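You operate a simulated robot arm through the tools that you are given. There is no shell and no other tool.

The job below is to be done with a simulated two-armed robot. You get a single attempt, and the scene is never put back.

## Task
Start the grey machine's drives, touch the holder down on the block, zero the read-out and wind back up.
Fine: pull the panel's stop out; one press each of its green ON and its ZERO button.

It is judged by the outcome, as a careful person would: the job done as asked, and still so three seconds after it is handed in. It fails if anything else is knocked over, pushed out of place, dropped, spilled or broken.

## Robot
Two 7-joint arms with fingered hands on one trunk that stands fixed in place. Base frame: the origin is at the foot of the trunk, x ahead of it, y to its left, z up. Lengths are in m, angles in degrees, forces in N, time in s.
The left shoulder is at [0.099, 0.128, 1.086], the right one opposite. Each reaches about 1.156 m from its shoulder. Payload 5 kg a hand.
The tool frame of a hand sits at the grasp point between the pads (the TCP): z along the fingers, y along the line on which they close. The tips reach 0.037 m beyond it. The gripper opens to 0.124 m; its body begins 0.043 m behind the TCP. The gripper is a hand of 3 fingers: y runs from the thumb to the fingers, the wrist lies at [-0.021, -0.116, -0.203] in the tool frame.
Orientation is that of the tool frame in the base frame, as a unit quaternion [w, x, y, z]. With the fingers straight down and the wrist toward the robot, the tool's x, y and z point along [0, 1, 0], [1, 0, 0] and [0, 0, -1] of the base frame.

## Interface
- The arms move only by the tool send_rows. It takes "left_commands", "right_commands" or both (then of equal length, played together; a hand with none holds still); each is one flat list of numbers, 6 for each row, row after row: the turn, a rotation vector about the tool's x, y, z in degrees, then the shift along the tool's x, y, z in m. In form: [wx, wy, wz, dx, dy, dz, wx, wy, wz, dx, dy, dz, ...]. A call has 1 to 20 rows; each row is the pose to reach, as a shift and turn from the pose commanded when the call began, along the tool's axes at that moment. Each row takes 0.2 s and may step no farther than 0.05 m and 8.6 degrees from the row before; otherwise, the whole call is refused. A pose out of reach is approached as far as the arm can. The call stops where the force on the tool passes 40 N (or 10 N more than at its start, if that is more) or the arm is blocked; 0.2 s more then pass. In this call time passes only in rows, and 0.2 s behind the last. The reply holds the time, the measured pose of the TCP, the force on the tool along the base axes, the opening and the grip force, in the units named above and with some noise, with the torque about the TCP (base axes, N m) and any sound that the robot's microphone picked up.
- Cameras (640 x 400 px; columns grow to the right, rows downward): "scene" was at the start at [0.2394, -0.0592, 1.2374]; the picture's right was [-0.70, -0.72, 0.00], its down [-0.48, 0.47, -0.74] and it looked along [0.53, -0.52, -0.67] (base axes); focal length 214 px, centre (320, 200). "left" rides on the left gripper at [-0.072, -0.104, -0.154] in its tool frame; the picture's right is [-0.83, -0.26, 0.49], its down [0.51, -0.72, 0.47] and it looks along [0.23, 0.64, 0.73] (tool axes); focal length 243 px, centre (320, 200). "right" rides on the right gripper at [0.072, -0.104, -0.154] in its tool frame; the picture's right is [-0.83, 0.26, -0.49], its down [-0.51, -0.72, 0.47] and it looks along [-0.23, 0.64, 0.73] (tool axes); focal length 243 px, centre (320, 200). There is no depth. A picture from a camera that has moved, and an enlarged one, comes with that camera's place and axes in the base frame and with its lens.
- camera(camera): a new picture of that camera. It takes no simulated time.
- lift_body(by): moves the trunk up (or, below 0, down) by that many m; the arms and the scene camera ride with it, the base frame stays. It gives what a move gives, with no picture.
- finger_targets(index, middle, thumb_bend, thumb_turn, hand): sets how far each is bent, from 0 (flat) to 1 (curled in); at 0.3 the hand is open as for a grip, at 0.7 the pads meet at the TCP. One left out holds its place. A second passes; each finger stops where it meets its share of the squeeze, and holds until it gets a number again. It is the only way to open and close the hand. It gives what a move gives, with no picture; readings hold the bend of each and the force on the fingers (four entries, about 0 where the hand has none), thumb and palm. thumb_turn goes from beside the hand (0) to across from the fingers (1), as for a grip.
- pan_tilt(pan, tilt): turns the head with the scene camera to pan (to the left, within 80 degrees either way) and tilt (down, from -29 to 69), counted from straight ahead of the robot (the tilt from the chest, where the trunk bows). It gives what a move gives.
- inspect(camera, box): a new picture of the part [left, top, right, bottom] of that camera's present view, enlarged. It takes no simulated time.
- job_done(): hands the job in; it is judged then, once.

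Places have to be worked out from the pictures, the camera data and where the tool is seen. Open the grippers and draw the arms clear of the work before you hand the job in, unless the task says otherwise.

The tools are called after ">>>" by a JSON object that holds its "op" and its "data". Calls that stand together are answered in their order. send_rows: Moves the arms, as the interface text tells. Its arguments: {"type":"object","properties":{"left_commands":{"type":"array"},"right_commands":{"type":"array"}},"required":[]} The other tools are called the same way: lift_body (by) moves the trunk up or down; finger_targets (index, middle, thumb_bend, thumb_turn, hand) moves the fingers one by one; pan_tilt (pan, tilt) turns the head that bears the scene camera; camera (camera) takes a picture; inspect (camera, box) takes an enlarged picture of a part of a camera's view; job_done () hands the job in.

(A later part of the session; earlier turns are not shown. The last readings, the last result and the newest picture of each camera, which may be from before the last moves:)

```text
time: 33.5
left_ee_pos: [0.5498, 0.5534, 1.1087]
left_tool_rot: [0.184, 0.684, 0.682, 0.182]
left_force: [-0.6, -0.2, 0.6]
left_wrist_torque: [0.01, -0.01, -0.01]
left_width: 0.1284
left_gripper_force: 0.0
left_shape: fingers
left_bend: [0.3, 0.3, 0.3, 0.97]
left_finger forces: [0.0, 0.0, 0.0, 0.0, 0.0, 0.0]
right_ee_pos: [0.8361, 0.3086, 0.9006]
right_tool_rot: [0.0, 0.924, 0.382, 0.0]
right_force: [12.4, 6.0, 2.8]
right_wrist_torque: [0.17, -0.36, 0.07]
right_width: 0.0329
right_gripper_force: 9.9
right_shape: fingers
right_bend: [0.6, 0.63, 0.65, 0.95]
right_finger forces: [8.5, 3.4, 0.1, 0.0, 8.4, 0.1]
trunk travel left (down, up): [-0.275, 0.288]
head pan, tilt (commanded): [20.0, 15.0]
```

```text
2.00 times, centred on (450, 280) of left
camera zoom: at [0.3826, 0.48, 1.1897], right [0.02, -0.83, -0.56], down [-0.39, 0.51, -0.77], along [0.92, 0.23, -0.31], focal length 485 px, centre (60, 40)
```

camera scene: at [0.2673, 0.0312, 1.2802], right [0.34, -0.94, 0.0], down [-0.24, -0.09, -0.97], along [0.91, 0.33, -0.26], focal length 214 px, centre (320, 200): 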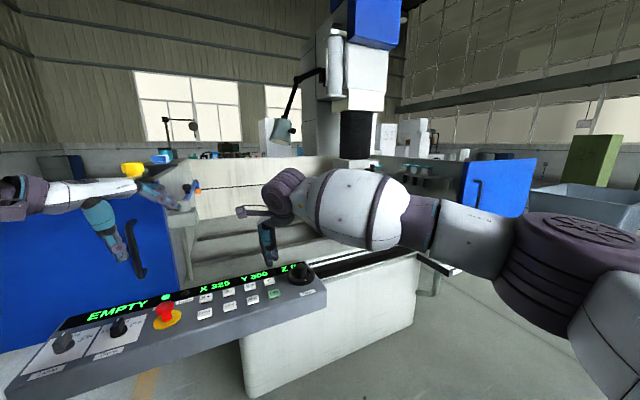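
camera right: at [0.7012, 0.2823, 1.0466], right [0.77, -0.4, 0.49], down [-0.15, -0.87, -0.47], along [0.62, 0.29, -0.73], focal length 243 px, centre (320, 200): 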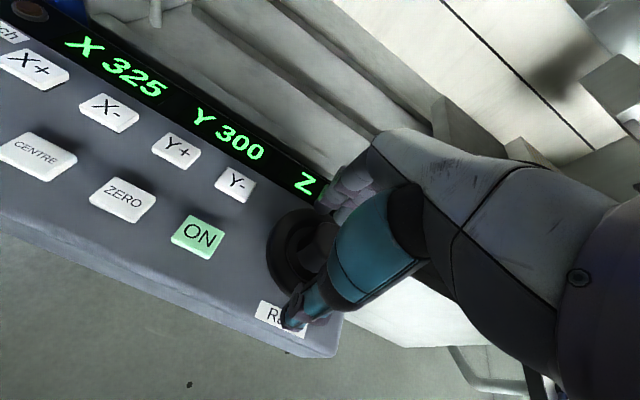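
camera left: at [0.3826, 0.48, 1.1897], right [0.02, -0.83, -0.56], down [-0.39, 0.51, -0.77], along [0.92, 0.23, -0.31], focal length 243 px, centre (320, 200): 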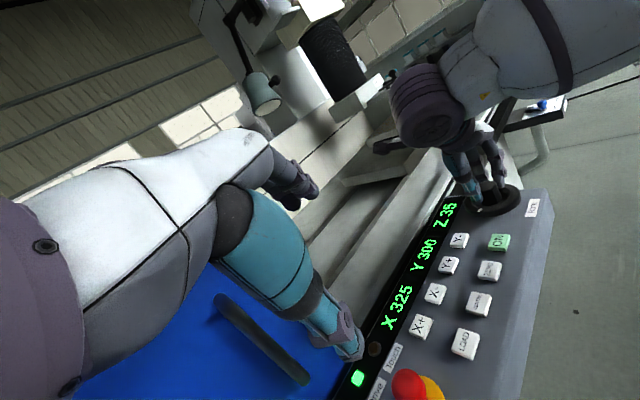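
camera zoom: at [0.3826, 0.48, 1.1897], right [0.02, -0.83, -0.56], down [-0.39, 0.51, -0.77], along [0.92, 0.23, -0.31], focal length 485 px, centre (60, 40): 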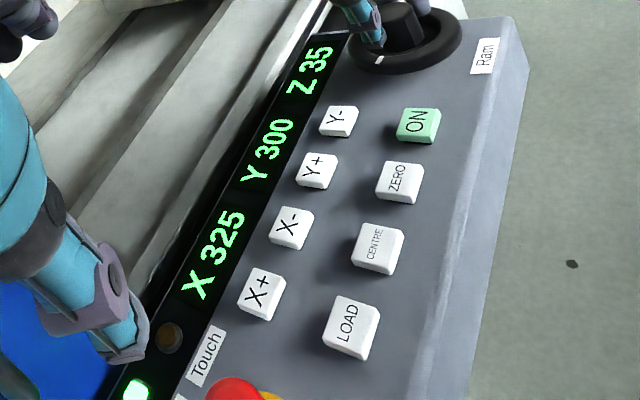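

Z shows 35 (display seems to step in fives). I release the knob, check it stays put, rise 35 mm, and unwind the wrist 120° for a new stroke.

>>> {"op": "finger_targets", "data": {"hand": "right", "index": 0.42, "middle": 0.42, "thumb_bend": 0.42}}

>>> {"op": "inspect", "data": {"camera": "left", "box": [370, 150, 570, 380]}}

>>> {"op": "send_rows", "data": {"right_commands": [0, 0, 0, 0, 0, -0.02, 0, 0, 0, 0, 0, -0.035, 0, 0, -8, 0, 0, -0.035, 0, 0, -16, 0, 0, -0.035, 0, 0, -24, 0, 0, -0.035, 0, 0, -32, 0, 0, -0.035, 0, 0, -40, 0, 0, -0.035, 0, 0, -48, 0, 0, -0.035, 0, 0, -56, 0, 0, -0.035, 0, 0, -64, 0, 0, -0.035, 0, 0, -72, 0, 0, -0.035, 0, 0, -80, 0, 0, -0.035, 0, 0, -88, 0, 0, -0.035, 0, 0, -96, 0, 0, -0.035, 0, 0, -104, 0, 0, -0.035, 0, 0, -112, 0, 0, -0.035, 0, 0, -120, 0, 0, -0.035]}}

>>> {"op": "camera", "data": {"camera": "left"}}

>>> {"op": "inspect", "data": {"camera": "left", "box": [330, 50, 470, 160]}}

>>> {"op": "inspect", "data": {"camera": "left", "box": [400, 110, 560, 250]}}

```text
time: 34.5
left_ee_pos: [0.549, 0.5522, 1.1077]
left_tool_rot: [0.183, 0.683, 0.683, 0.184]
left_force: [0.0, 0.4, 1.2]
left_wrist_torque: [0.02, 0.03, -0.02]
left_width: 0.1284
left_gripper_force: 0.1
left_shape: fingers
left_bend: [0.3, 0.3, 0.3, 0.97]
left_finger forces: [0.0, 0.0, 0.0, 0.0, 0.1, 0.0]
right_ee_pos: [0.834, 0.3085, 0.9023]
right_tool_rot: [0.0, 0.924, 0.383, 0.0]
right_force: [0.0, 0.7, -0.3]
right_wrist_torque: [0.05, 0.0, -0.01]
right_width: 0.0919
right_gripper_force: 0.0
right_shape: fingers
right_bend: [0.42, 0.42, 0.42, 0.97]
right_finger forces: [0.0, 0.0, 0.0, 0.0, 0.0, 0.0]
trunk travel left (down, up): [-0.275, 0.288]
head pan, tilt (commanded): [20.0, 15.0]
```

```text
1.74 times, centred on (470, 265) of left
camera zoom: at [0.3818, 0.4793, 1.1903], right [0.02, -0.83, -0.56], down [-0.39, 0.51, -0.77], along [0.92, 0.23, -0.31], focal length 422 px, centre (59, 87)
```

zoom: 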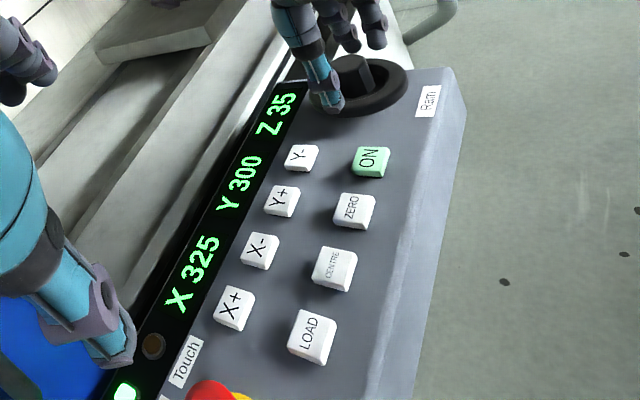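

```text
time: 38.1
left_ee_pos: [0.5497, 0.5517, 1.1097]
left_tool_rot: [0.183, 0.683, 0.683, 0.183]
left_force: [0.6, 0.1, 0.0]
left_wrist_torque: [-0.01, -0.01, 0.07]
left_width: 0.1286
left_gripper_force: 0.0
left_shape: fingers
left_bend: [0.3, 0.3, 0.3, 0.97]
left_finger forces: [0.1, 0.0, 0.1, 0.0, 0.0, 0.0]
right_ee_pos: [0.8351, 0.3103, 0.9365]
right_tool_rot: [-0.001, 0.267, 0.964, 0.0]
right_force: [0.6, 0.4, -0.2]
right_wrist_torque: [-0.05, 0.04, 0.01]
right_width: 0.0922
right_gripper_force: 0.0
right_shape: fingers
right_bend: [0.42, 0.42, 0.42, 0.97]
right_finger forces: [0.0, 0.0, 0.1, 0.0, 0.0, 0.1]
right hand out of reach, approached as far as the arm can: row 16, 17
trunk travel left (down, up): [-0.275, 0.288]
head pan, tilt (commanded): [20.0, 15.0]
```

```text
taken
camera left: at [0.3819, 0.4792, 1.1903], right [0.02, -0.83, -0.56], down [-0.39, 0.51, -0.77], along [0.92, 0.23, -0.31], focal length 243 px, centre (320, 200)
```

left: 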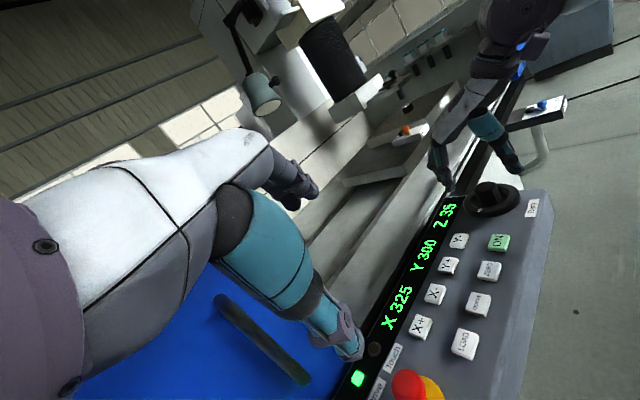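

```text
3.64 times, centred on (400, 105) of left
camera zoom: at [0.3819, 0.4792, 1.1903], right [0.02, -0.83, -0.56], down [-0.39, 0.51, -0.77], along [0.92, 0.23, -0.31], focal length 882 px, centre (29, 546)
```

zoom: 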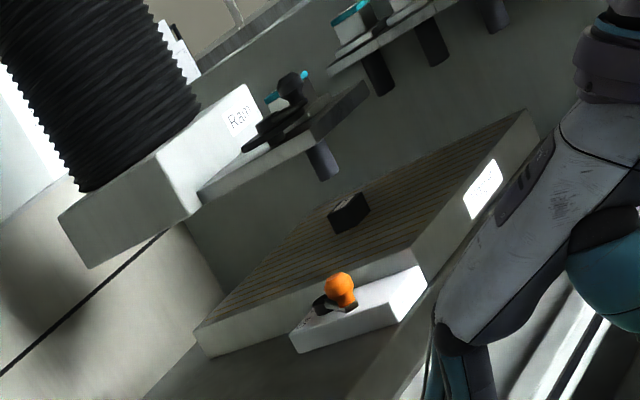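

```text
2.86 times, centred on (480, 180) of left
camera zoom: at [0.3819, 0.4792, 1.1903], right [0.02, -0.83, -0.56], down [-0.39, 0.51, -0.77], along [0.92, 0.23, -0.31], focal length 693 px, centre (-137, 257)
```

zoom: 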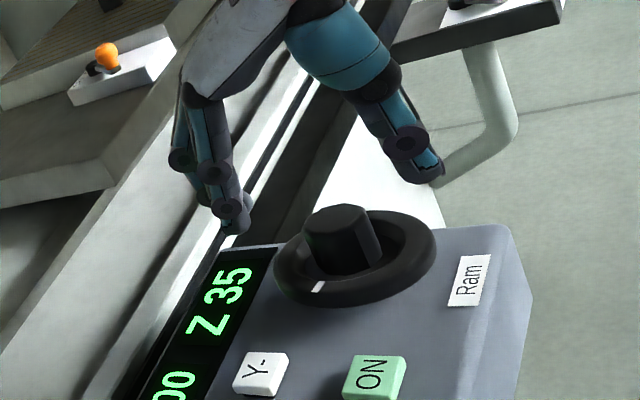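

The knob stayed at Z 35 after release; CCW reach ends near yaw 59°. I enlarge the holder/block closely to judge the remaining gap.

>>> {"op": "inspect", "data": {"camera": "left", "box": [390, 80, 450, 120]}}

>>> {"op": "inspect", "data": {"camera": "right", "box": [440, 0, 640, 150]}}

>>> {"op": "camera", "data": {"camera": "scene"}}

```text
10.00 times, centred on (420, 100) of left
camera zoom: at [0.3819, 0.4792, 1.1903], right [0.02, -0.83, -0.56], down [-0.39, 0.51, -0.77], along [0.92, 0.23, -0.31], focal length 2426 px, centre (-680, 1200)
```

zoom: 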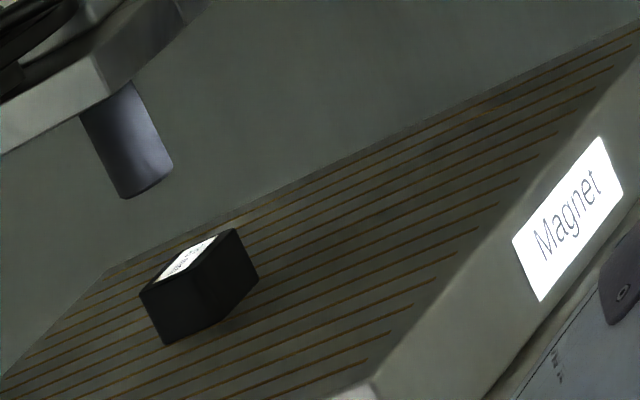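

```text
2.67 times, centred on (540, 75) of right
camera zoom: at [0.7176, 0.2577, 1.0883], right [0.85, -0.2, 0.49], down [0.06, -0.88, -0.47], along [0.53, 0.43, -0.73], focal length 647 px, centre (-267, 533)
```

zoom: 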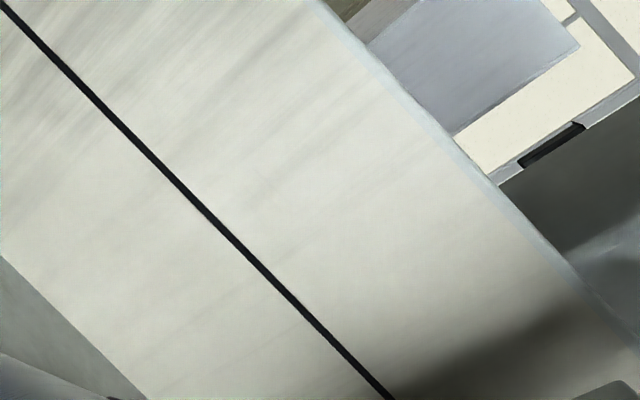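

```text
taken
camera scene: at [0.2674, 0.0308, 1.2802], right [0.34, -0.94, 0.0], down [-0.24, -0.09, -0.97], along [0.91, 0.33, -0.26], focal length 214 px, centre (320, 200)
```

scene: 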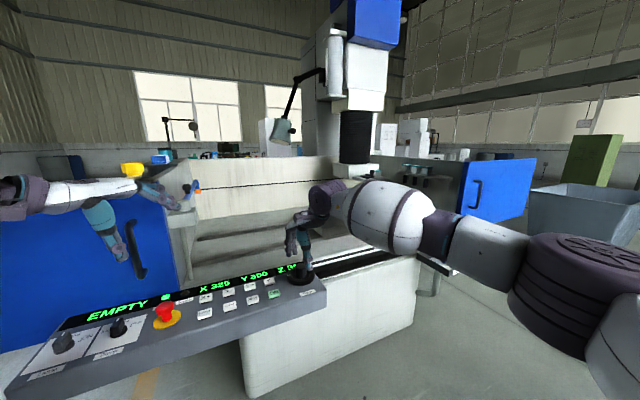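

The zoom shows the rod directly heading for the block's top with about 40–48 mm still to go (contact expected near Z≈75–83). I lower onto the knob again at this yaw and regrip.

>>> {"op": "send_rows", "data": {"right_commands": [0, 0, 0, 0, 0, 0.015, 0, 0, 0, 0, 0, 0.028, 0, 0, 0, 0, 0, 0.035]}}

>>> {"op": "finger_targets", "data": {"hand": "right", "index": 0.65, "middle": 0.65, "thumb_bend": 0.68}}

>>> {"op": "inspect", "data": {"camera": "left", "box": [400, 110, 560, 250]}}

```text
time: 38.9
left_ee_pos: [0.5488, 0.551, 1.1081]
left_tool_rot: [0.184, 0.683, 0.683, 0.183]
left_force: [-0.7, 0.4, 0.4]
left_wrist_torque: [0.0, 0.04, 0.02]
left_width: 0.1283
left_gripper_force: 0.1
left_shape: fingers
left_bend: [0.3, 0.3, 0.3, 0.97]
left_finger forces: [0.0, 0.1, 0.0, 0.1, 0.0, 0.0]
right_ee_pos: [0.8346, 0.3097, 0.9018]
right_tool_rot: [0.001, 0.267, 0.964, -0.001]
right_force: [-0.2, 0.2, -0.3]
right_wrist_torque: [0.01, 0.01, 0.01]
right_width: 0.0922
right_gripper_force: 0.0
right_shape: fingers
right_bend: [0.42, 0.42, 0.42, 0.97]
right_finger forces: [0.0, 0.0, 0.0, 0.1, 0.0, 0.0]
trunk travel left (down, up): [-0.275, 0.288]
head pan, tilt (commanded): [20.0, 15.0]
```

```text
time: 39.9
left_ee_pos: [0.5492, 0.5515, 1.1094]
left_tool_rot: [0.183, 0.683, 0.683, 0.183]
left_force: [0.2, -0.2, 0.8]
left_wrist_torque: [-0.02, 0.0, -0.02]
left_width: 0.1285
left_gripper_force: 0.1
left_shape: fingers
left_bend: [0.3, 0.3, 0.3, 0.97]
left_finger forces: [0.1, 0.0, 0.0, 0.0, 0.0, 0.1]
right_ee_pos: [0.8338, 0.3087, 0.9022]
right_tool_rot: [0.0, 0.267, 0.964, 0.0]
right_force: [2.6, 1.2, -0.9]
right_wrist_torque: [0.03, -0.05, 0.03]
right_width: 0.0331
right_gripper_force: 7.4
right_shape: fingers
right_bend: [0.61, 0.62, 0.63, 0.97]
right_finger forces: [4.3, 3.9, 0.0, 0.0, 6.5, 0.0]
trunk travel left (down, up): [-0.275, 0.288]
head pan, tilt (commanded): [20.0, 15.0]
```

```text
2.86 times, centred on (480, 180) of left
camera zoom: at [0.3819, 0.4794, 1.1902], right [0.02, -0.83, -0.56], down [-0.39, 0.51, -0.77], along [0.92, 0.23, -0.31], focal length 693 px, centre (-137, 257)
```

zoom: 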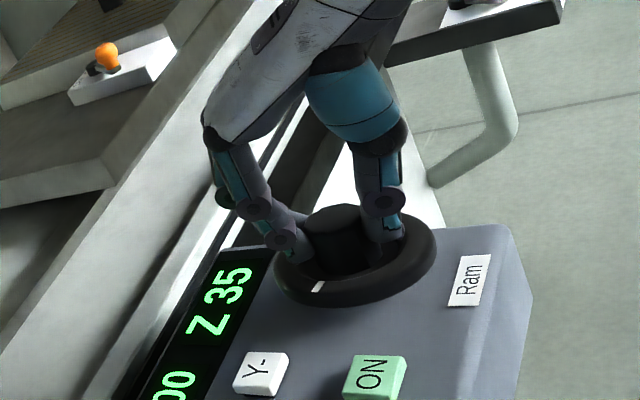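

Grip is balanced (4.3/3.9/6.5 N). I turn 45° clockwise in 5° steps.

>>> {"op": "send_rows", "data": {"right_commands": [0, 0, 5, 0, 0, 0, 0, 0, 10, 0, 0, 0, 0, 0, 15, 0, 0, 0, 0, 0, 20, 0, 0, 0, 0, 0, 25, 0, 0, 0, 0, 0, 30, 0, 0, 0, 0, 0, 35, 0, 0, 0, 0, 0, 40, 0, 0, 0, 0, 0, 45, 0, 0, 0]}}

>>> {"op": "inspect", "data": {"camera": "left", "box": [400, 110, 560, 250]}}

>>> {"op": "inspect", "data": {"camera": "left", "box": [390, 80, 450, 120]}}

>>> {"op": "camera", "data": {"camera": "left"}}

```text
time: 41.9
left_ee_pos: [0.5497, 0.553, 1.108]
left_tool_rot: [0.183, 0.683, 0.683, 0.183]
left_force: [-0.7, 0.6, -0.9]
left_wrist_torque: [0.0, -0.02, 0.02]
left_width: 0.1287
left_gripper_force: 0.1
left_shape: fingers
left_bend: [0.3, 0.3, 0.3, 0.97]
left_finger forces: [0.1, 0.1, 0.1, 0.0, 0.0, 0.0]
right_ee_pos: [0.8332, 0.31, 0.9013]
right_tool_rot: [-0.001, 0.616, 0.787, 0.0]
right_force: [6.9, 3.4, 0.8]
right_wrist_torque: [0.14, -0.31, 0.08]
right_width: 0.0332
right_gripper_force: 9.2
right_shape: fingers
right_bend: [0.6, 0.61, 0.64, 0.97]
right_finger forces: [7.0, 5.3, 0.0, 0.0, 4.7, 0.0]
trunk travel left (down, up): [-0.275, 0.288]
head pan, tilt (commanded): [20.0, 15.0]
```

```text
2.86 times, centred on (480, 180) of left
camera zoom: at [0.3824, 0.4797, 1.1899], right [0.02, -0.83, -0.56], down [-0.39, 0.51, -0.77], along [0.92, 0.23, -0.31], focal length 693 px, centre (-137, 257)
```

zoom: 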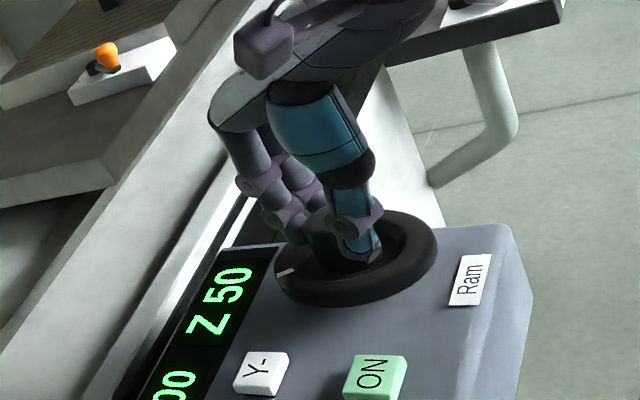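

```text
10.00 times, centred on (420, 100) of left
camera zoom: at [0.3824, 0.4797, 1.1899], right [0.02, -0.83, -0.56], down [-0.39, 0.51, -0.77], along [0.92, 0.23, -0.31], focal length 2426 px, centre (-680, 1200)
```

zoom: 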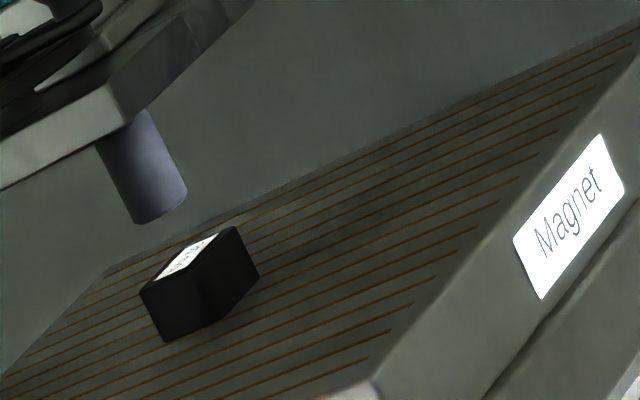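

```text
taken
camera left: at [0.3824, 0.4797, 1.1899], right [0.02, -0.83, -0.56], down [-0.39, 0.51, -0.77], along [0.92, 0.23, -0.31], focal length 243 px, centre (320, 200)
```

left: 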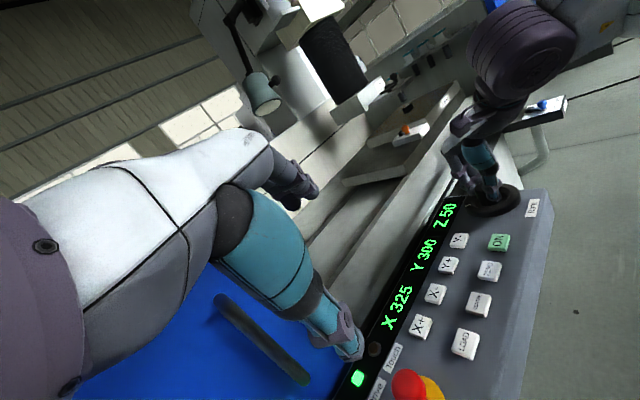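

Z 50, rod about 25–30 mm above the block top by the view. I turn another 30° (10 mm).

>>> {"op": "send_rows", "data": {"right_commands": [0, 0, 5, 0, 0, 0, 0, 0, 10, 0, 0, 0, 0, 0, 15, 0, 0, 0, 0, 0, 20, 0, 0, 0, 0, 0, 25, 0, 0, 0, 0, 0, 30, 0, 0, 0]}}

>>> {"op": "inspect", "data": {"camera": "left", "box": [400, 110, 560, 250]}}

>>> {"op": "inspect", "data": {"camera": "left", "box": [390, 80, 450, 120]}}

```text
time: 43.3
left_ee_pos: [0.5507, 0.5528, 1.1081]
left_tool_rot: [0.184, 0.683, 0.683, 0.183]
left_force: [0.0, -0.6, -0.5]
left_wrist_torque: [0.01, -0.03, 0.0]
left_width: 0.1284
left_gripper_force: 0.1
left_shape: fingers
left_bend: [0.3, 0.3, 0.3, 0.97]
left_finger forces: [0.1, 0.1, 0.2, 0.1, 0.0, 0.0]
right_ee_pos: [0.8348, 0.3093, 0.9017]
right_tool_rot: [0.0, 0.799, 0.602, 0.0]
right_force: [8.7, 6.7, 0.6]
right_wrist_torque: [0.19, -0.32, 0.09]
right_width: 0.0334
right_gripper_force: 8.6
right_shape: fingers
right_bend: [0.59, 0.62, 0.64, 0.96]
right_finger forces: [8.6, 3.5, 0.1, 0.0, 5.8, 0.0]
trunk travel left (down, up): [-0.275, 0.288]
head pan, tilt (commanded): [20.0, 15.0]
```

```text
2.86 times, centred on (480, 180) of left
camera zoom: at [0.3824, 0.48, 1.1898], right [0.02, -0.83, -0.56], down [-0.39, 0.51, -0.77], along [0.92, 0.23, -0.31], focal length 693 px, centre (-137, 257)
```

zoom: 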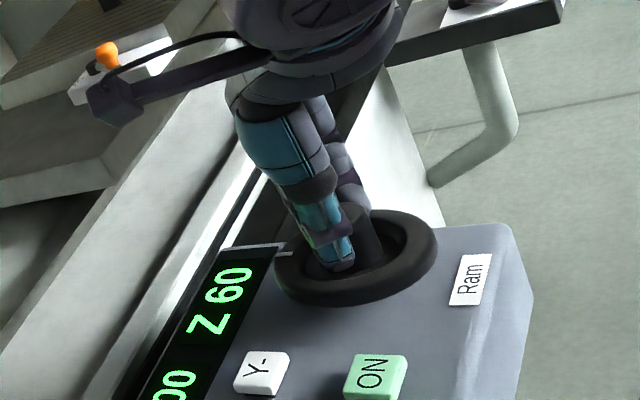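

```text
10.00 times, centred on (420, 100) of left
camera zoom: at [0.3824, 0.48, 1.1898], right [0.02, -0.83, -0.56], down [-0.39, 0.51, -0.77], along [0.92, 0.23, -0.31], focal length 2426 px, centre (-680, 1200)
```

zoom: 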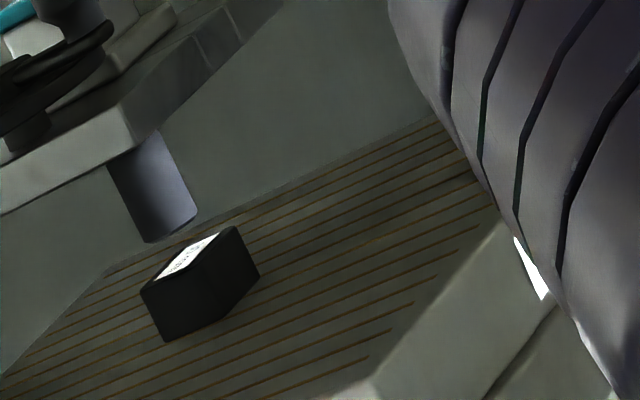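

Z 60 and about 2 cm left. I regrip now for the final approach so the view stays clear: open, rise, unwind 64°, lower, grip.

>>> {"op": "finger_targets", "data": {"hand": "right", "index": 0.42, "middle": 0.42, "thumb_bend": 0.42}}

>>> {"op": "send_rows", "data": {"right_commands": [0, 0, 0, 0, 0, -0.02, 0, 0, 0, 0, 0, -0.035, 0, 0, -8, 0, 0, -0.035, 0, 0, -16, 0, 0, -0.035, 0, 0, -24, 0, 0, -0.035, 0, 0, -32, 0, 0, -0.035, 0, 0, -40, 0, 0, -0.035, 0, 0, -48, 0, 0, -0.035, 0, 0, -56, 0, 0, -0.035, 0, 0, -64, 0, 0, -0.035, 0, 0, -70, 0, 0, -0.035, 0, 0, -70, 0, 0, -0.02, 0, 0, -70, 0, 0, -0.007, 0, 0, -70, 0, 0, 0]}}

>>> {"op": "inspect", "data": {"camera": "left", "box": [400, 110, 560, 250]}}

```text
time: 44.3
left_ee_pos: [0.5489, 0.5513, 1.1088]
left_tool_rot: [0.183, 0.682, 0.684, 0.183]
left_force: [1.4, -0.7, -0.2]
left_wrist_torque: [0.02, -0.01, -0.01]
left_width: 0.1285
left_gripper_force: 0.2
left_shape: fingers
left_bend: [0.3, 0.3, 0.3, 0.97]
left_finger forces: [0.0, 0.1, 0.0, 0.0, 0.0, 0.1]
right_ee_pos: [0.834, 0.3092, 0.9031]
right_tool_rot: [0.0, 0.799, 0.601, 0.0]
right_force: [-0.6, -0.8, 0.1]
right_wrist_torque: [0.01, 0.0, 0.05]
right_width: 0.0916
right_gripper_force: 0.0
right_shape: fingers
right_bend: [0.42, 0.42, 0.42, 0.97]
right_finger forces: [0.1, 0.0, 0.1, 0.0, 0.1, 0.0]
trunk travel left (down, up): [-0.275, 0.288]
head pan, tilt (commanded): [20.0, 15.0]
```

```text
time: 47.3
left_ee_pos: [0.5487, 0.5528, 1.1093]
left_tool_rot: [0.183, 0.683, 0.683, 0.183]
left_force: [0.0, -0.6, -1.3]
left_wrist_torque: [0.0, 0.02, 0.01]
left_width: 0.1283
left_gripper_force: 0.0
left_shape: fingers
left_bend: [0.3, 0.3, 0.3, 0.97]
left_finger forces: [0.0, 0.0, 0.0, 0.0, 0.0, 0.1]
right_ee_pos: [0.8338, 0.31, 0.9024]
right_tool_rot: [0.001, 0.309, 0.951, -0.001]
right_force: [0.0, -1.6, 0.5]
right_wrist_torque: [-0.01, -0.02, 0.02]
right_width: 0.0923
right_gripper_force: 0.0
right_shape: fingers
right_bend: [0.42, 0.42, 0.42, 0.97]
right_finger forces: [0.0, 0.0, 0.1, 0.1, 0.0, 0.1]
trunk travel left (down, up): [-0.275, 0.288]
head pan, tilt (commanded): [20.0, 15.0]
```

```text
2.86 times, centred on (480, 180) of left
camera zoom: at [0.3818, 0.4792, 1.1903], right [0.02, -0.83, -0.56], down [-0.39, 0.51, -0.77], along [0.92, 0.23, -0.31], focal length 693 px, centre (-137, 257)
```

zoom: 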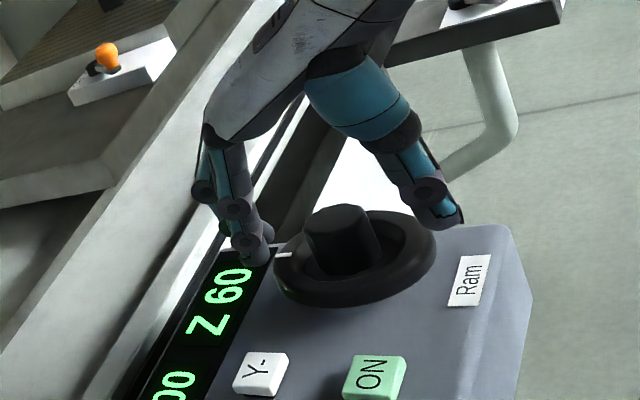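

Z still 60, hand in place at yaw ≈54°. I grip the stub again.

>>> {"op": "finger_targets", "data": {"hand": "right", "index": 0.65, "middle": 0.65, "thumb_bend": 0.68}}

>>> {"op": "send_rows", "data": {"right_commands": [0, 0, 3, 0, 0, 0, 0, 0, 6, 0, 0, 0, 0, 0, 9, 0, 0, 0]}}

>>> {"op": "inspect", "data": {"camera": "left", "box": [400, 110, 560, 250]}}

>>> {"op": "inspect", "data": {"camera": "left", "box": [390, 80, 450, 120]}}

```text
time: 48.3
left_ee_pos: [0.5497, 0.5523, 1.1097]
left_tool_rot: [0.183, 0.683, 0.683, 0.183]
left_force: [0.6, 0.0, -0.1]
left_wrist_torque: [-0.01, -0.04, -0.04]
left_width: 0.1286
left_gripper_force: 0.1
left_shape: fingers
left_bend: [0.3, 0.3, 0.3, 0.97]
left_finger forces: [0.1, 0.1, 0.1, 0.0, 0.0, 0.0]
right_ee_pos: [0.8335, 0.3081, 0.9028]
right_tool_rot: [0.0, 0.309, 0.951, 0.0]
right_force: [2.1, 2.6, 0.6]
right_wrist_torque: [0.06, -0.14, 0.02]
right_width: 0.0331
right_gripper_force: 7.3
right_shape: fingers
right_bend: [0.61, 0.62, 0.63, 0.97]
right_finger forces: [4.5, 4.7, 0.0, 0.0, 6.0, 0.1]
trunk travel left (down, up): [-0.275, 0.288]
head pan, tilt (commanded): [20.0, 15.0]
```

```text
time: 49.1
left_ee_pos: [0.5492, 0.5517, 1.1098]
left_tool_rot: [0.183, 0.683, 0.683, 0.183]
left_force: [0.1, -0.1, 1.0]
left_wrist_torque: [-0.02, 0.0, 0.02]
left_width: 0.1285
left_gripper_force: 0.0
left_shape: fingers
left_bend: [0.3, 0.3, 0.3, 0.97]
left_finger forces: [0.0, 0.0, 0.0, 0.0, 0.1, 0.0]
right_ee_pos: [0.8349, 0.3093, 0.9025]
right_tool_rot: [0.0, 0.383, 0.924, 0.001]
right_force: [2.8, 5.7, 3.9]
right_wrist_torque: [0.21, -0.13, 0.09]
right_width: 0.0328
right_gripper_force: 8.5
right_shape: fingers
right_bend: [0.6, 0.62, 0.64, 0.97]
right_finger forces: [6.1, 5.5, 0.0, 0.0, 5.9, 0.1]
trunk travel left (down, up): [-0.275, 0.288]
head pan, tilt (commanded): [20.0, 15.0]
```

```text
2.86 times, centred on (480, 180) of left
camera zoom: at [0.3816, 0.4797, 1.1903], right [0.02, -0.83, -0.56], down [-0.39, 0.51, -0.77], along [0.92, 0.23, -0.31], focal length 693 px, centre (-137, 257)
```

zoom: 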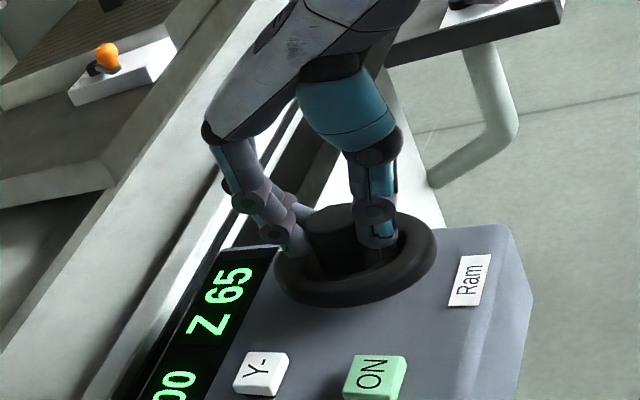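

```text
10.00 times, centred on (420, 100) of left
camera zoom: at [0.3816, 0.4797, 1.1903], right [0.02, -0.83, -0.56], down [-0.39, 0.51, -0.77], along [0.92, 0.23, -0.31], focal length 2426 px, centre (-680, 1200)
```

zoom: 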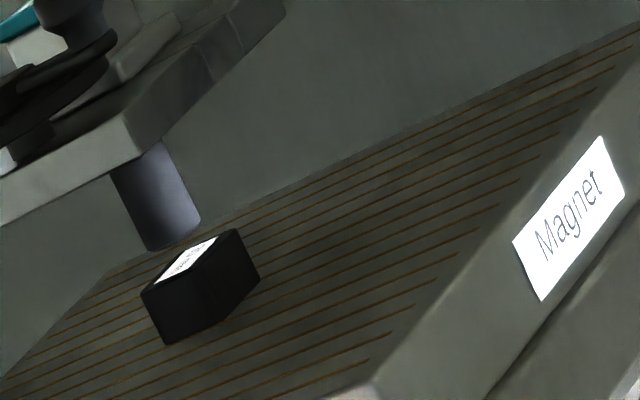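

Z 65 (read-out rounds to 5). The rod end is about 12–17 mm above the block. I turn another 15° in small steps and check the Touch lamp.

>>> {"op": "send_rows", "data": {"right_commands": [0, 0, 3, 0, 0, 0, 0, 0, 6, 0, 0, 0, 0, 0, 9, 0, 0, 0, 0, 0, 12, 0, 0, 0, 0, 0, 15, 0, 0, 0]}}

>>> {"op": "inspect", "data": {"camera": "left", "box": [340, 180, 520, 400]}}

>>> {"op": "inspect", "data": {"camera": "left", "box": [390, 80, 450, 120]}}

```text
time: 50.3
left_ee_pos: [0.5488, 0.5514, 1.1092]
left_tool_rot: [0.183, 0.682, 0.684, 0.184]
left_force: [-0.4, 0.3, 0.9]
left_wrist_torque: [-0.04, -0.01, -0.03]
left_width: 0.1283
left_gripper_force: 0.1
left_shape: fingers
left_bend: [0.3, 0.3, 0.3, 0.97]
left_finger forces: [0.0, 0.0, 0.0, 0.0, 0.0, 0.1]
right_ee_pos: [0.8331, 0.3096, 0.9021]
right_tool_rot: [0.001, 0.5, 0.866, 0.001]
right_force: [6.8, 6.5, 7.7]
right_wrist_torque: [0.26, -0.32, 0.05]
right_width: 0.0329
right_gripper_force: 10.0
right_shape: fingers
right_bend: [0.6, 0.61, 0.64, 0.97]
right_finger forces: [7.7, 6.1, 0.0, 0.0, 5.4, 0.0]
trunk travel left (down, up): [-0.275, 0.288]
head pan, tilt (commanded): [20.0, 15.0]
```

```text
1.82 times, centred on (430, 290) of left
camera zoom: at [0.3815, 0.4796, 1.1903], right [0.02, -0.83, -0.56], down [-0.39, 0.51, -0.77], along [0.92, 0.23, -0.31], focal length 441 px, centre (120, 36)
```

zoom: 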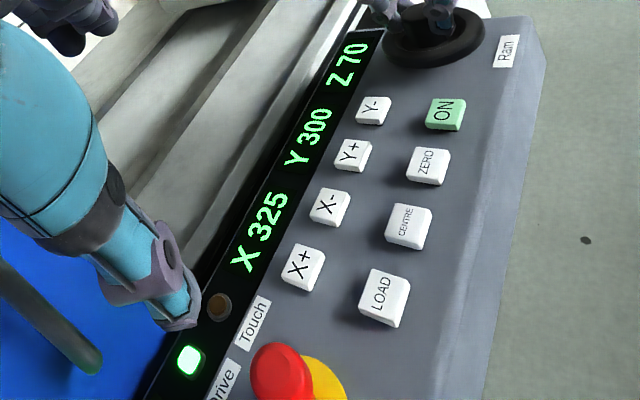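

```text
10.00 times, centred on (420, 100) of left
camera zoom: at [0.3815, 0.4796, 1.1903], right [0.02, -0.83, -0.56], down [-0.39, 0.51, -0.77], along [0.92, 0.23, -0.31], focal length 2426 px, centre (-680, 1200)
```

zoom: 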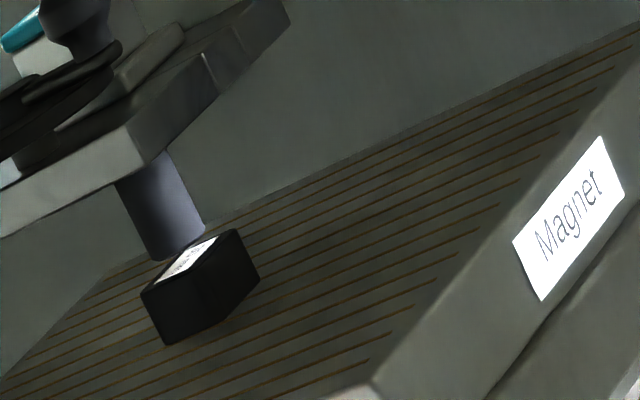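

Z 70, Touch still dark, rod roughly 8–10 mm above the block. Next 9° in 3° rows, then check again.

>>> {"op": "send_rows", "data": {"right_commands": [0, 0, 3, 0, 0, 0, 0, 0, 6, 0, 0, 0, 0, 0, 9, 0, 0, 0]}}

>>> {"op": "inspect", "data": {"camera": "left", "box": [340, 180, 520, 400]}}

>>> {"op": "inspect", "data": {"camera": "left", "box": [390, 80, 450, 120]}}

```text
time: 51.1
left_ee_pos: [0.5485, 0.5518, 1.1094]
left_tool_rot: [0.183, 0.683, 0.683, 0.182]
left_force: [0.8, -1.3, 0.0]
left_wrist_torque: [0.01, 0.01, 0.01]
left_width: 0.1283
left_gripper_force: 0.1
left_shape: fingers
left_bend: [0.3, 0.3, 0.3, 0.97]
left_finger forces: [0.0, 0.0, 0.1, 0.0, 0.0, 0.0]
right_ee_pos: [0.835, 0.3097, 0.9023]
right_tool_rot: [0.0, 0.567, 0.824, -0.001]
right_force: [1.7, 4.8, 5.4]
right_wrist_torque: [0.21, -0.09, 0.05]
right_width: 0.0327
right_gripper_force: 8.3
right_shape: fingers
right_bend: [0.6, 0.62, 0.64, 0.97]
right_finger forces: [6.4, 4.4, 0.0, 0.1, 7.2, 0.0]
trunk travel left (down, up): [-0.275, 0.288]
head pan, tilt (commanded): [20.0, 15.0]
```

```text
1.82 times, centred on (430, 290) of left
camera zoom: at [0.3813, 0.4797, 1.1903], right [0.02, -0.83, -0.56], down [-0.39, 0.51, -0.77], along [0.92, 0.23, -0.31], focal length 441 px, centre (120, 36)
```

zoom: 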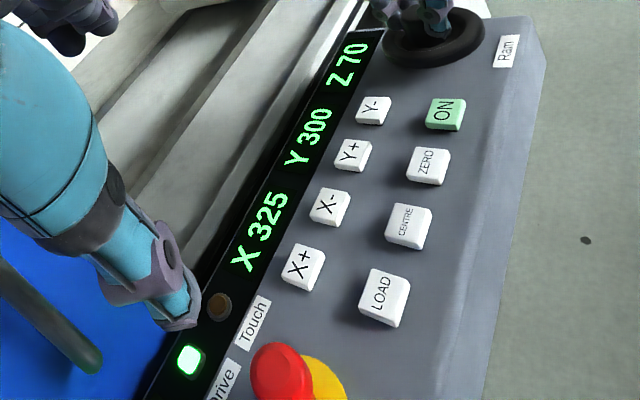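

```text
10.00 times, centred on (420, 100) of left
camera zoom: at [0.3813, 0.4797, 1.1903], right [0.02, -0.83, -0.56], down [-0.39, 0.51, -0.77], along [0.92, 0.23, -0.31], focal length 2426 px, centre (-680, 1200)
```

zoom: 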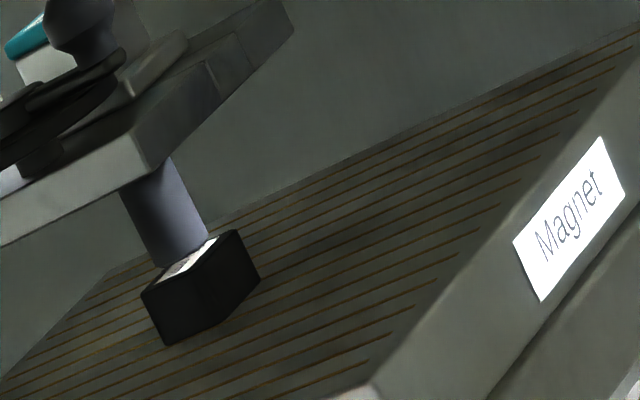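

The rod end now covers part of the label on the block, so it is over the block with a few mm left; Touch still dark. I go on in 3° (≈1 mm) steps, checking after each.

>>> {"op": "send_rows", "data": {"right_commands": [0, 0, 1.5, 0, 0, 0, 0, 0, 3, 0, 0, 0]}}

>>> {"op": "inspect", "data": {"camera": "left", "box": [340, 180, 520, 400]}}

>>> {"op": "inspect", "data": {"camera": "left", "box": [390, 80, 450, 120]}}

```text
time: 51.7
left_ee_pos: [0.5485, 0.5519, 1.1085]
left_tool_rot: [0.184, 0.683, 0.683, 0.183]
left_force: [-0.7, -0.3, -0.1]
left_wrist_torque: [-0.01, 0.01, -0.02]
left_width: 0.1285
left_gripper_force: 0.1
left_shape: fingers
left_bend: [0.3, 0.3, 0.3, 0.97]
left_finger forces: [0.0, 0.0, 0.1, 0.0, 0.1, 0.0]
right_ee_pos: [0.8349, 0.3099, 0.9012]
right_tool_rot: [0.001, 0.588, 0.809, 0.0]
right_force: [2.1, 4.7, 6.7]
right_wrist_torque: [0.16, -0.08, 0.04]
right_width: 0.033
right_gripper_force: 9.5
right_shape: fingers
right_bend: [0.6, 0.62, 0.64, 0.97]
right_finger forces: [6.5, 4.4, 0.1, 0.0, 7.5, 0.0]
trunk travel left (down, up): [-0.275, 0.288]
head pan, tilt (commanded): [20.0, 15.0]
```

```text
1.82 times, centred on (430, 290) of left
camera zoom: at [0.3813, 0.4794, 1.1904], right [0.02, -0.83, -0.56], down [-0.39, 0.51, -0.77], along [0.92, 0.23, -0.31], focal length 441 px, centre (120, 36)
```

zoom: 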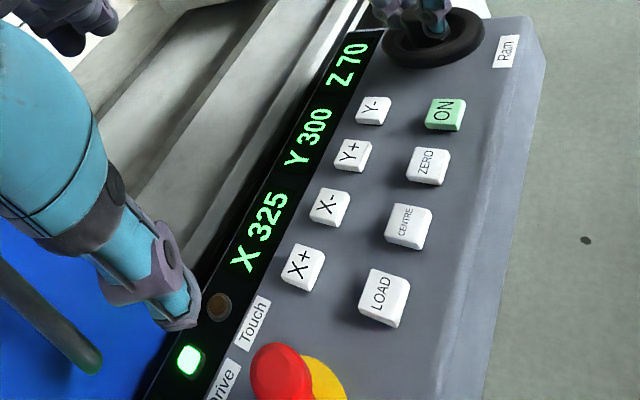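

```text
10.00 times, centred on (420, 100) of left
camera zoom: at [0.3813, 0.4794, 1.1904], right [0.02, -0.83, -0.56], down [-0.39, 0.51, -0.77], along [0.92, 0.23, -0.31], focal length 2426 px, centre (-680, 1200)
```

zoom: 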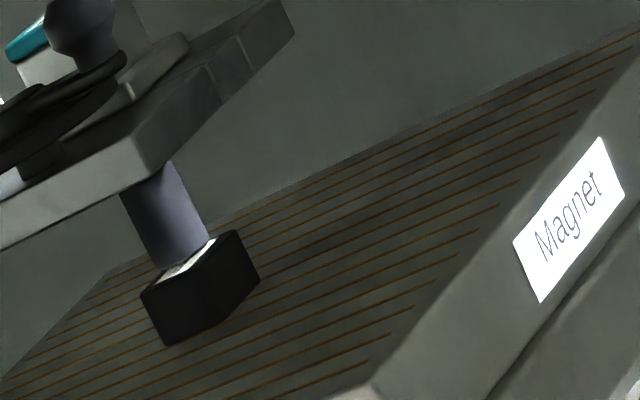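

Touch still dark, rod closer. Another 3°.

>>> {"op": "send_rows", "data": {"right_commands": [0, 0, 1.5, 0, 0, 0, 0, 0, 3, 0, 0, 0]}}

>>> {"op": "inspect", "data": {"camera": "left", "box": [340, 180, 520, 400]}}

>>> {"op": "inspect", "data": {"camera": "left", "box": [390, 80, 450, 120]}}

```text
time: 52.3
left_ee_pos: [0.5488, 0.5517, 1.1093]
left_tool_rot: [0.183, 0.683, 0.683, 0.183]
left_force: [-0.5, -0.1, -0.2]
left_wrist_torque: [-0.01, 0.04, 0.02]
left_width: 0.1282
left_gripper_force: 0.1
left_shape: fingers
left_bend: [0.3, 0.3, 0.3, 0.97]
left_finger forces: [0.1, 0.0, 0.0, 0.0, 0.1, 0.0]
right_ee_pos: [0.8337, 0.3097, 0.9028]
right_tool_rot: [0.0, 0.609, 0.793, 0.0]
right_force: [4.2, 4.6, 4.0]
right_wrist_torque: [0.17, -0.14, 0.06]
right_width: 0.033
right_gripper_force: 9.3
right_shape: fingers
right_bend: [0.6, 0.62, 0.64, 0.97]
right_finger forces: [7.1, 4.7, 0.0, 0.0, 6.8, 0.1]
trunk travel left (down, up): [-0.275, 0.288]
head pan, tilt (commanded): [20.0, 15.0]
```

```text
1.82 times, centred on (430, 290) of left
camera zoom: at [0.3815, 0.4797, 1.1902], right [0.02, -0.83, -0.56], down [-0.39, 0.51, -0.77], along [0.92, 0.23, -0.31], focal length 441 px, centre (120, 36)
```

zoom: 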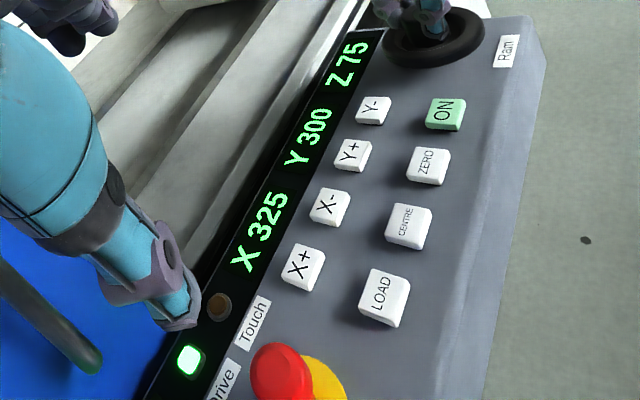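

```text
10.00 times, centred on (420, 100) of left
camera zoom: at [0.3815, 0.4797, 1.1902], right [0.02, -0.83, -0.56], down [-0.39, 0.51, -0.77], along [0.92, 0.23, -0.31], focal length 2426 px, centre (-680, 1200)
```

zoom: 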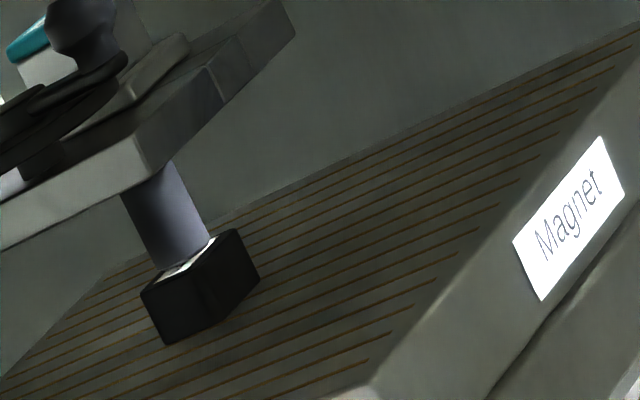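

Z flipped to 75 (≈73 true), Touch still dark. Another 3° step.

>>> {"op": "send_rows", "data": {"right_commands": [0, 0, 1.5, 0, 0, 0, 0, 0, 3, 0, 0, 0]}}

>>> {"op": "inspect", "data": {"camera": "left", "box": [340, 180, 520, 400]}}

>>> {"op": "inspect", "data": {"camera": "left", "box": [390, 80, 450, 120]}}

```text
time: 52.9
left_ee_pos: [0.5487, 0.5515, 1.1097]
left_tool_rot: [0.183, 0.683, 0.683, 0.183]
left_force: [-0.4, 0.2, 0.1]
left_wrist_torque: [0.03, 0.0, 0.0]
left_width: 0.1282
left_gripper_force: 0.0
left_shape: fingers
left_bend: [0.3, 0.3, 0.3, 0.97]
left_finger forces: [0.1, 0.0, 0.1, 0.0, 0.1, 0.0]
right_ee_pos: [0.8358, 0.3086, 0.903]
right_tool_rot: [0.0, 0.629, 0.777, 0.0]
right_force: [5.1, 6.7, 4.0]
right_wrist_torque: [0.21, -0.21, 0.08]
right_width: 0.0329
right_gripper_force: 9.6
right_shape: fingers
right_bend: [0.6, 0.62, 0.64, 0.97]
right_finger forces: [7.8, 4.7, 0.0, 0.0, 6.0, 0.0]
trunk travel left (down, up): [-0.275, 0.288]
head pan, tilt (commanded): [20.0, 15.0]
```

```text
1.82 times, centred on (430, 290) of left
camera zoom: at [0.3819, 0.4798, 1.19], right [0.02, -0.83, -0.56], down [-0.39, 0.51, -0.77], along [0.92, 0.23, -0.31], focal length 441 px, centre (120, 36)
```

zoom: 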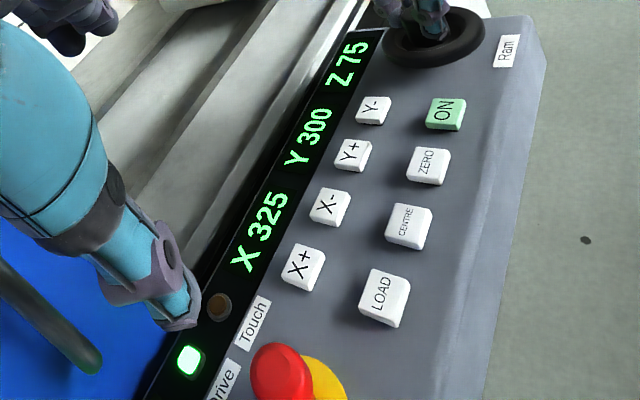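

```text
10.00 times, centred on (420, 100) of left
camera zoom: at [0.3819, 0.4798, 1.19], right [0.02, -0.83, -0.56], down [-0.39, 0.51, -0.77], along [0.92, 0.23, -0.31], focal length 2426 px, centre (-680, 1200)
```

zoom: 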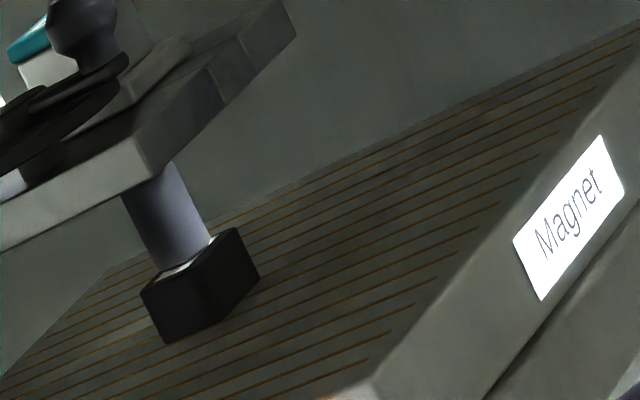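

Nearly there, Touch still dark. I continue in 2° steps.

>>> {"op": "send_rows", "data": {"right_commands": [0, 0, 1, 0, 0, 0, 0, 0, 2, 0, 0, 0]}}

>>> {"op": "inspect", "data": {"camera": "left", "box": [340, 180, 520, 400]}}

>>> {"op": "inspect", "data": {"camera": "left", "box": [390, 80, 450, 120]}}

```text
time: 53.5
left_ee_pos: [0.5487, 0.5521, 1.1092]
left_tool_rot: [0.183, 0.683, 0.683, 0.183]
left_force: [0.1, -0.1, 0.2]
left_wrist_torque: [0.03, 0.03, 0.02]
left_width: 0.1286
left_gripper_force: 0.0
left_shape: fingers
left_bend: [0.3, 0.3, 0.3, 0.97]
left_finger forces: [0.1, 0.0, 0.0, 0.0, 0.0, 0.0]
right_ee_pos: [0.8351, 0.3106, 0.9022]
right_tool_rot: [0.001, 0.643, 0.766, 0.0]
right_force: [5.2, 5.7, 7.7]
right_wrist_torque: [0.15, -0.21, 0.07]
right_width: 0.0332
right_gripper_force: 9.6
right_shape: fingers
right_bend: [0.6, 0.62, 0.64, 0.97]
right_finger forces: [7.9, 5.2, 0.0, 0.0, 6.1, 0.0]
trunk travel left (down, up): [-0.275, 0.288]
head pan, tilt (commanded): [20.0, 15.0]
```

```text
1.82 times, centred on (430, 290) of left
camera zoom: at [0.3815, 0.4796, 1.1903], right [0.02, -0.83, -0.56], down [-0.39, 0.51, -0.77], along [0.92, 0.23, -0.31], focal length 441 px, centre (120, 36)
```

zoom: 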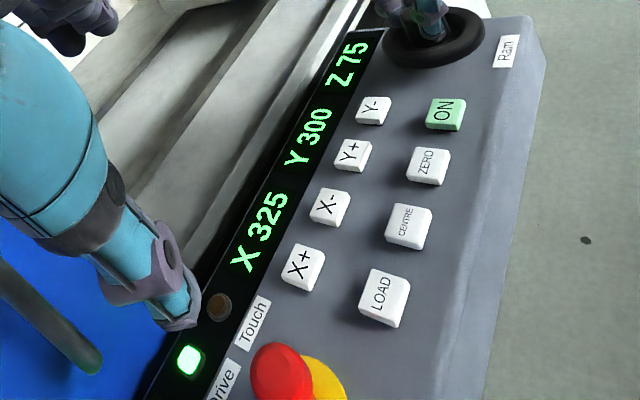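

```text
10.00 times, centred on (420, 100) of left
camera zoom: at [0.3815, 0.4796, 1.1903], right [0.02, -0.83, -0.56], down [-0.39, 0.51, -0.77], along [0.92, 0.23, -0.31], focal length 2426 px, centre (-680, 1200)
```

zoom: 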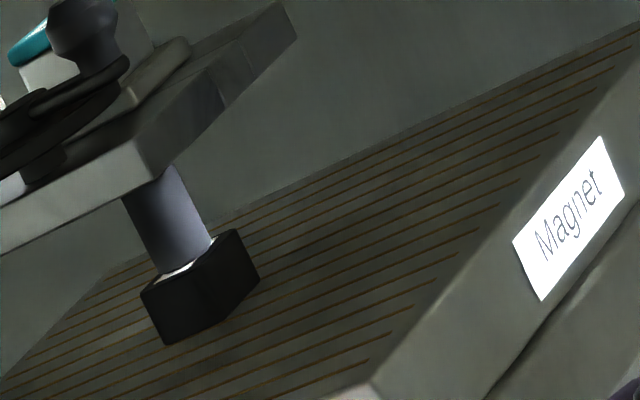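

Still dark; one more 2° step with the lamp checked afterwards.

>>> {"op": "send_rows", "data": {"right_commands": [0, 0, 1, 0, 0, 0, 0, 0, 2, 0, 0, 0]}}

>>> {"op": "inspect", "data": {"camera": "left", "box": [340, 180, 520, 400]}}

>>> {"op": "inspect", "data": {"camera": "left", "box": [390, 80, 450, 120]}}

```text
time: 54.1
left_ee_pos: [0.5495, 0.5517, 1.1083]
left_tool_rot: [0.183, 0.683, 0.683, 0.183]
left_force: [0.3, -0.5, -0.5]
left_wrist_torque: [-0.01, 0.02, 0.01]
left_width: 0.1283
left_gripper_force: 0.1
left_shape: fingers
left_bend: [0.3, 0.3, 0.3, 0.97]
left_finger forces: [0.1, 0.0, 0.0, 0.1, 0.0, 0.0]
right_ee_pos: [0.8347, 0.3093, 0.9021]
right_tool_rot: [0.0, 0.656, 0.754, 0.001]
right_force: [6.9, 7.4, 6.3]
right_wrist_torque: [0.27, -0.32, 0.07]
right_width: 0.0329
right_gripper_force: 9.7
right_shape: fingers
right_bend: [0.6, 0.62, 0.64, 0.97]
right_finger forces: [8.6, 4.9, 0.0, 0.0, 6.1, 0.1]
trunk travel left (down, up): [-0.275, 0.288]
head pan, tilt (commanded): [20.0, 15.0]
```

```text
1.82 times, centred on (430, 290) of left
camera zoom: at [0.3817, 0.4797, 1.1901], right [0.02, -0.83, -0.56], down [-0.39, 0.51, -0.77], along [0.92, 0.23, -0.31], focal length 441 px, centre (120, 36)
```

zoom: 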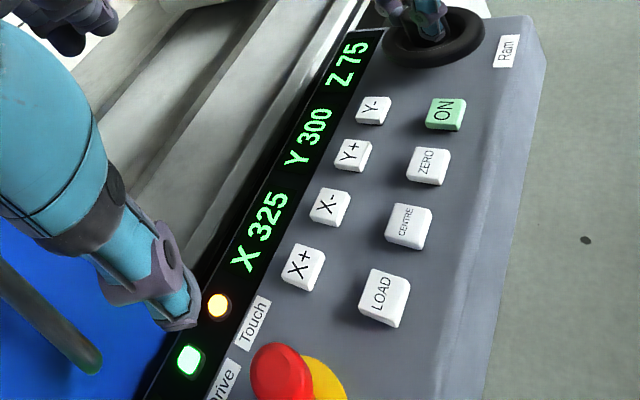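

```text
10.00 times, centred on (420, 100) of left
camera zoom: at [0.3817, 0.4797, 1.1901], right [0.02, -0.83, -0.56], down [-0.39, 0.51, -0.77], along [0.92, 0.23, -0.31], focal length 2426 px, centre (-680, 1200)
```

zoom: 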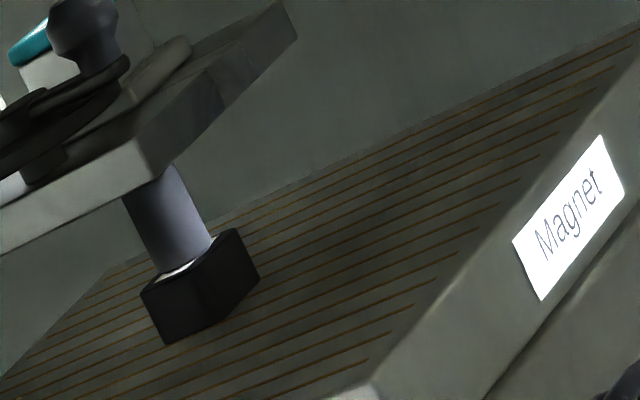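

The Touch lamp is lit: the holder is on the block. I release the knob carefully and check the lamp stays lit.

>>> {"op": "finger_targets", "data": {"hand": "right", "index": 0.42, "middle": 0.42, "thumb_bend": 0.42}}

>>> {"op": "inspect", "data": {"camera": "left", "box": [340, 150, 560, 400]}}

```text
time: 55.1
left_ee_pos: [0.5499, 0.5516, 1.1091]
left_tool_rot: [0.183, 0.683, 0.683, 0.183]
left_force: [-0.3, -0.6, 0.5]
left_wrist_torque: [-0.04, -0.02, 0.0]
left_width: 0.1285
left_gripper_force: 0.0
left_shape: fingers
left_bend: [0.3, 0.3, 0.3, 0.97]
left_finger forces: [0.0, 0.0, 0.0, 0.0, 0.0, 0.1]
right_ee_pos: [0.834, 0.309, 0.9021]
right_tool_rot: [0.0, 0.656, 0.755, 0.0]
right_force: [0.5, -0.6, 0.4]
right_wrist_torque: [-0.02, 0.0, 0.0]
right_width: 0.0919
right_gripper_force: 0.0
right_shape: fingers
right_bend: [0.42, 0.42, 0.42, 0.97]
right_finger forces: [0.1, 0.0, 0.0, 0.0, 0.0, 0.0]
trunk travel left (down, up): [-0.275, 0.288]
head pan, tilt (commanded): [20.0, 15.0]
```

```text
1.60 times, centred on (450, 275) of left
camera zoom: at [0.3817, 0.4793, 1.1904], right [0.02, -0.83, -0.56], down [-0.39, 0.51, -0.77], along [0.92, 0.23, -0.31], focal length 388 px, centre (112, 80)
```

zoom: 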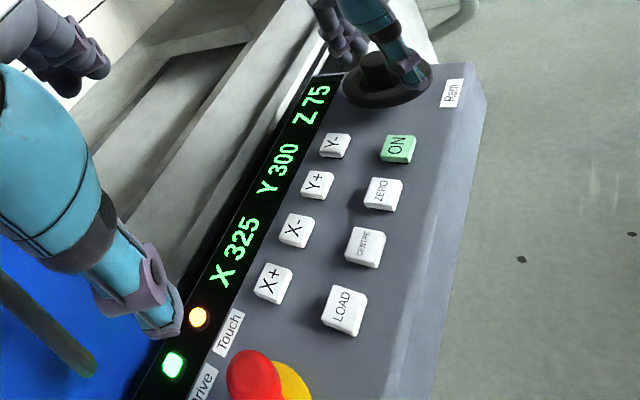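

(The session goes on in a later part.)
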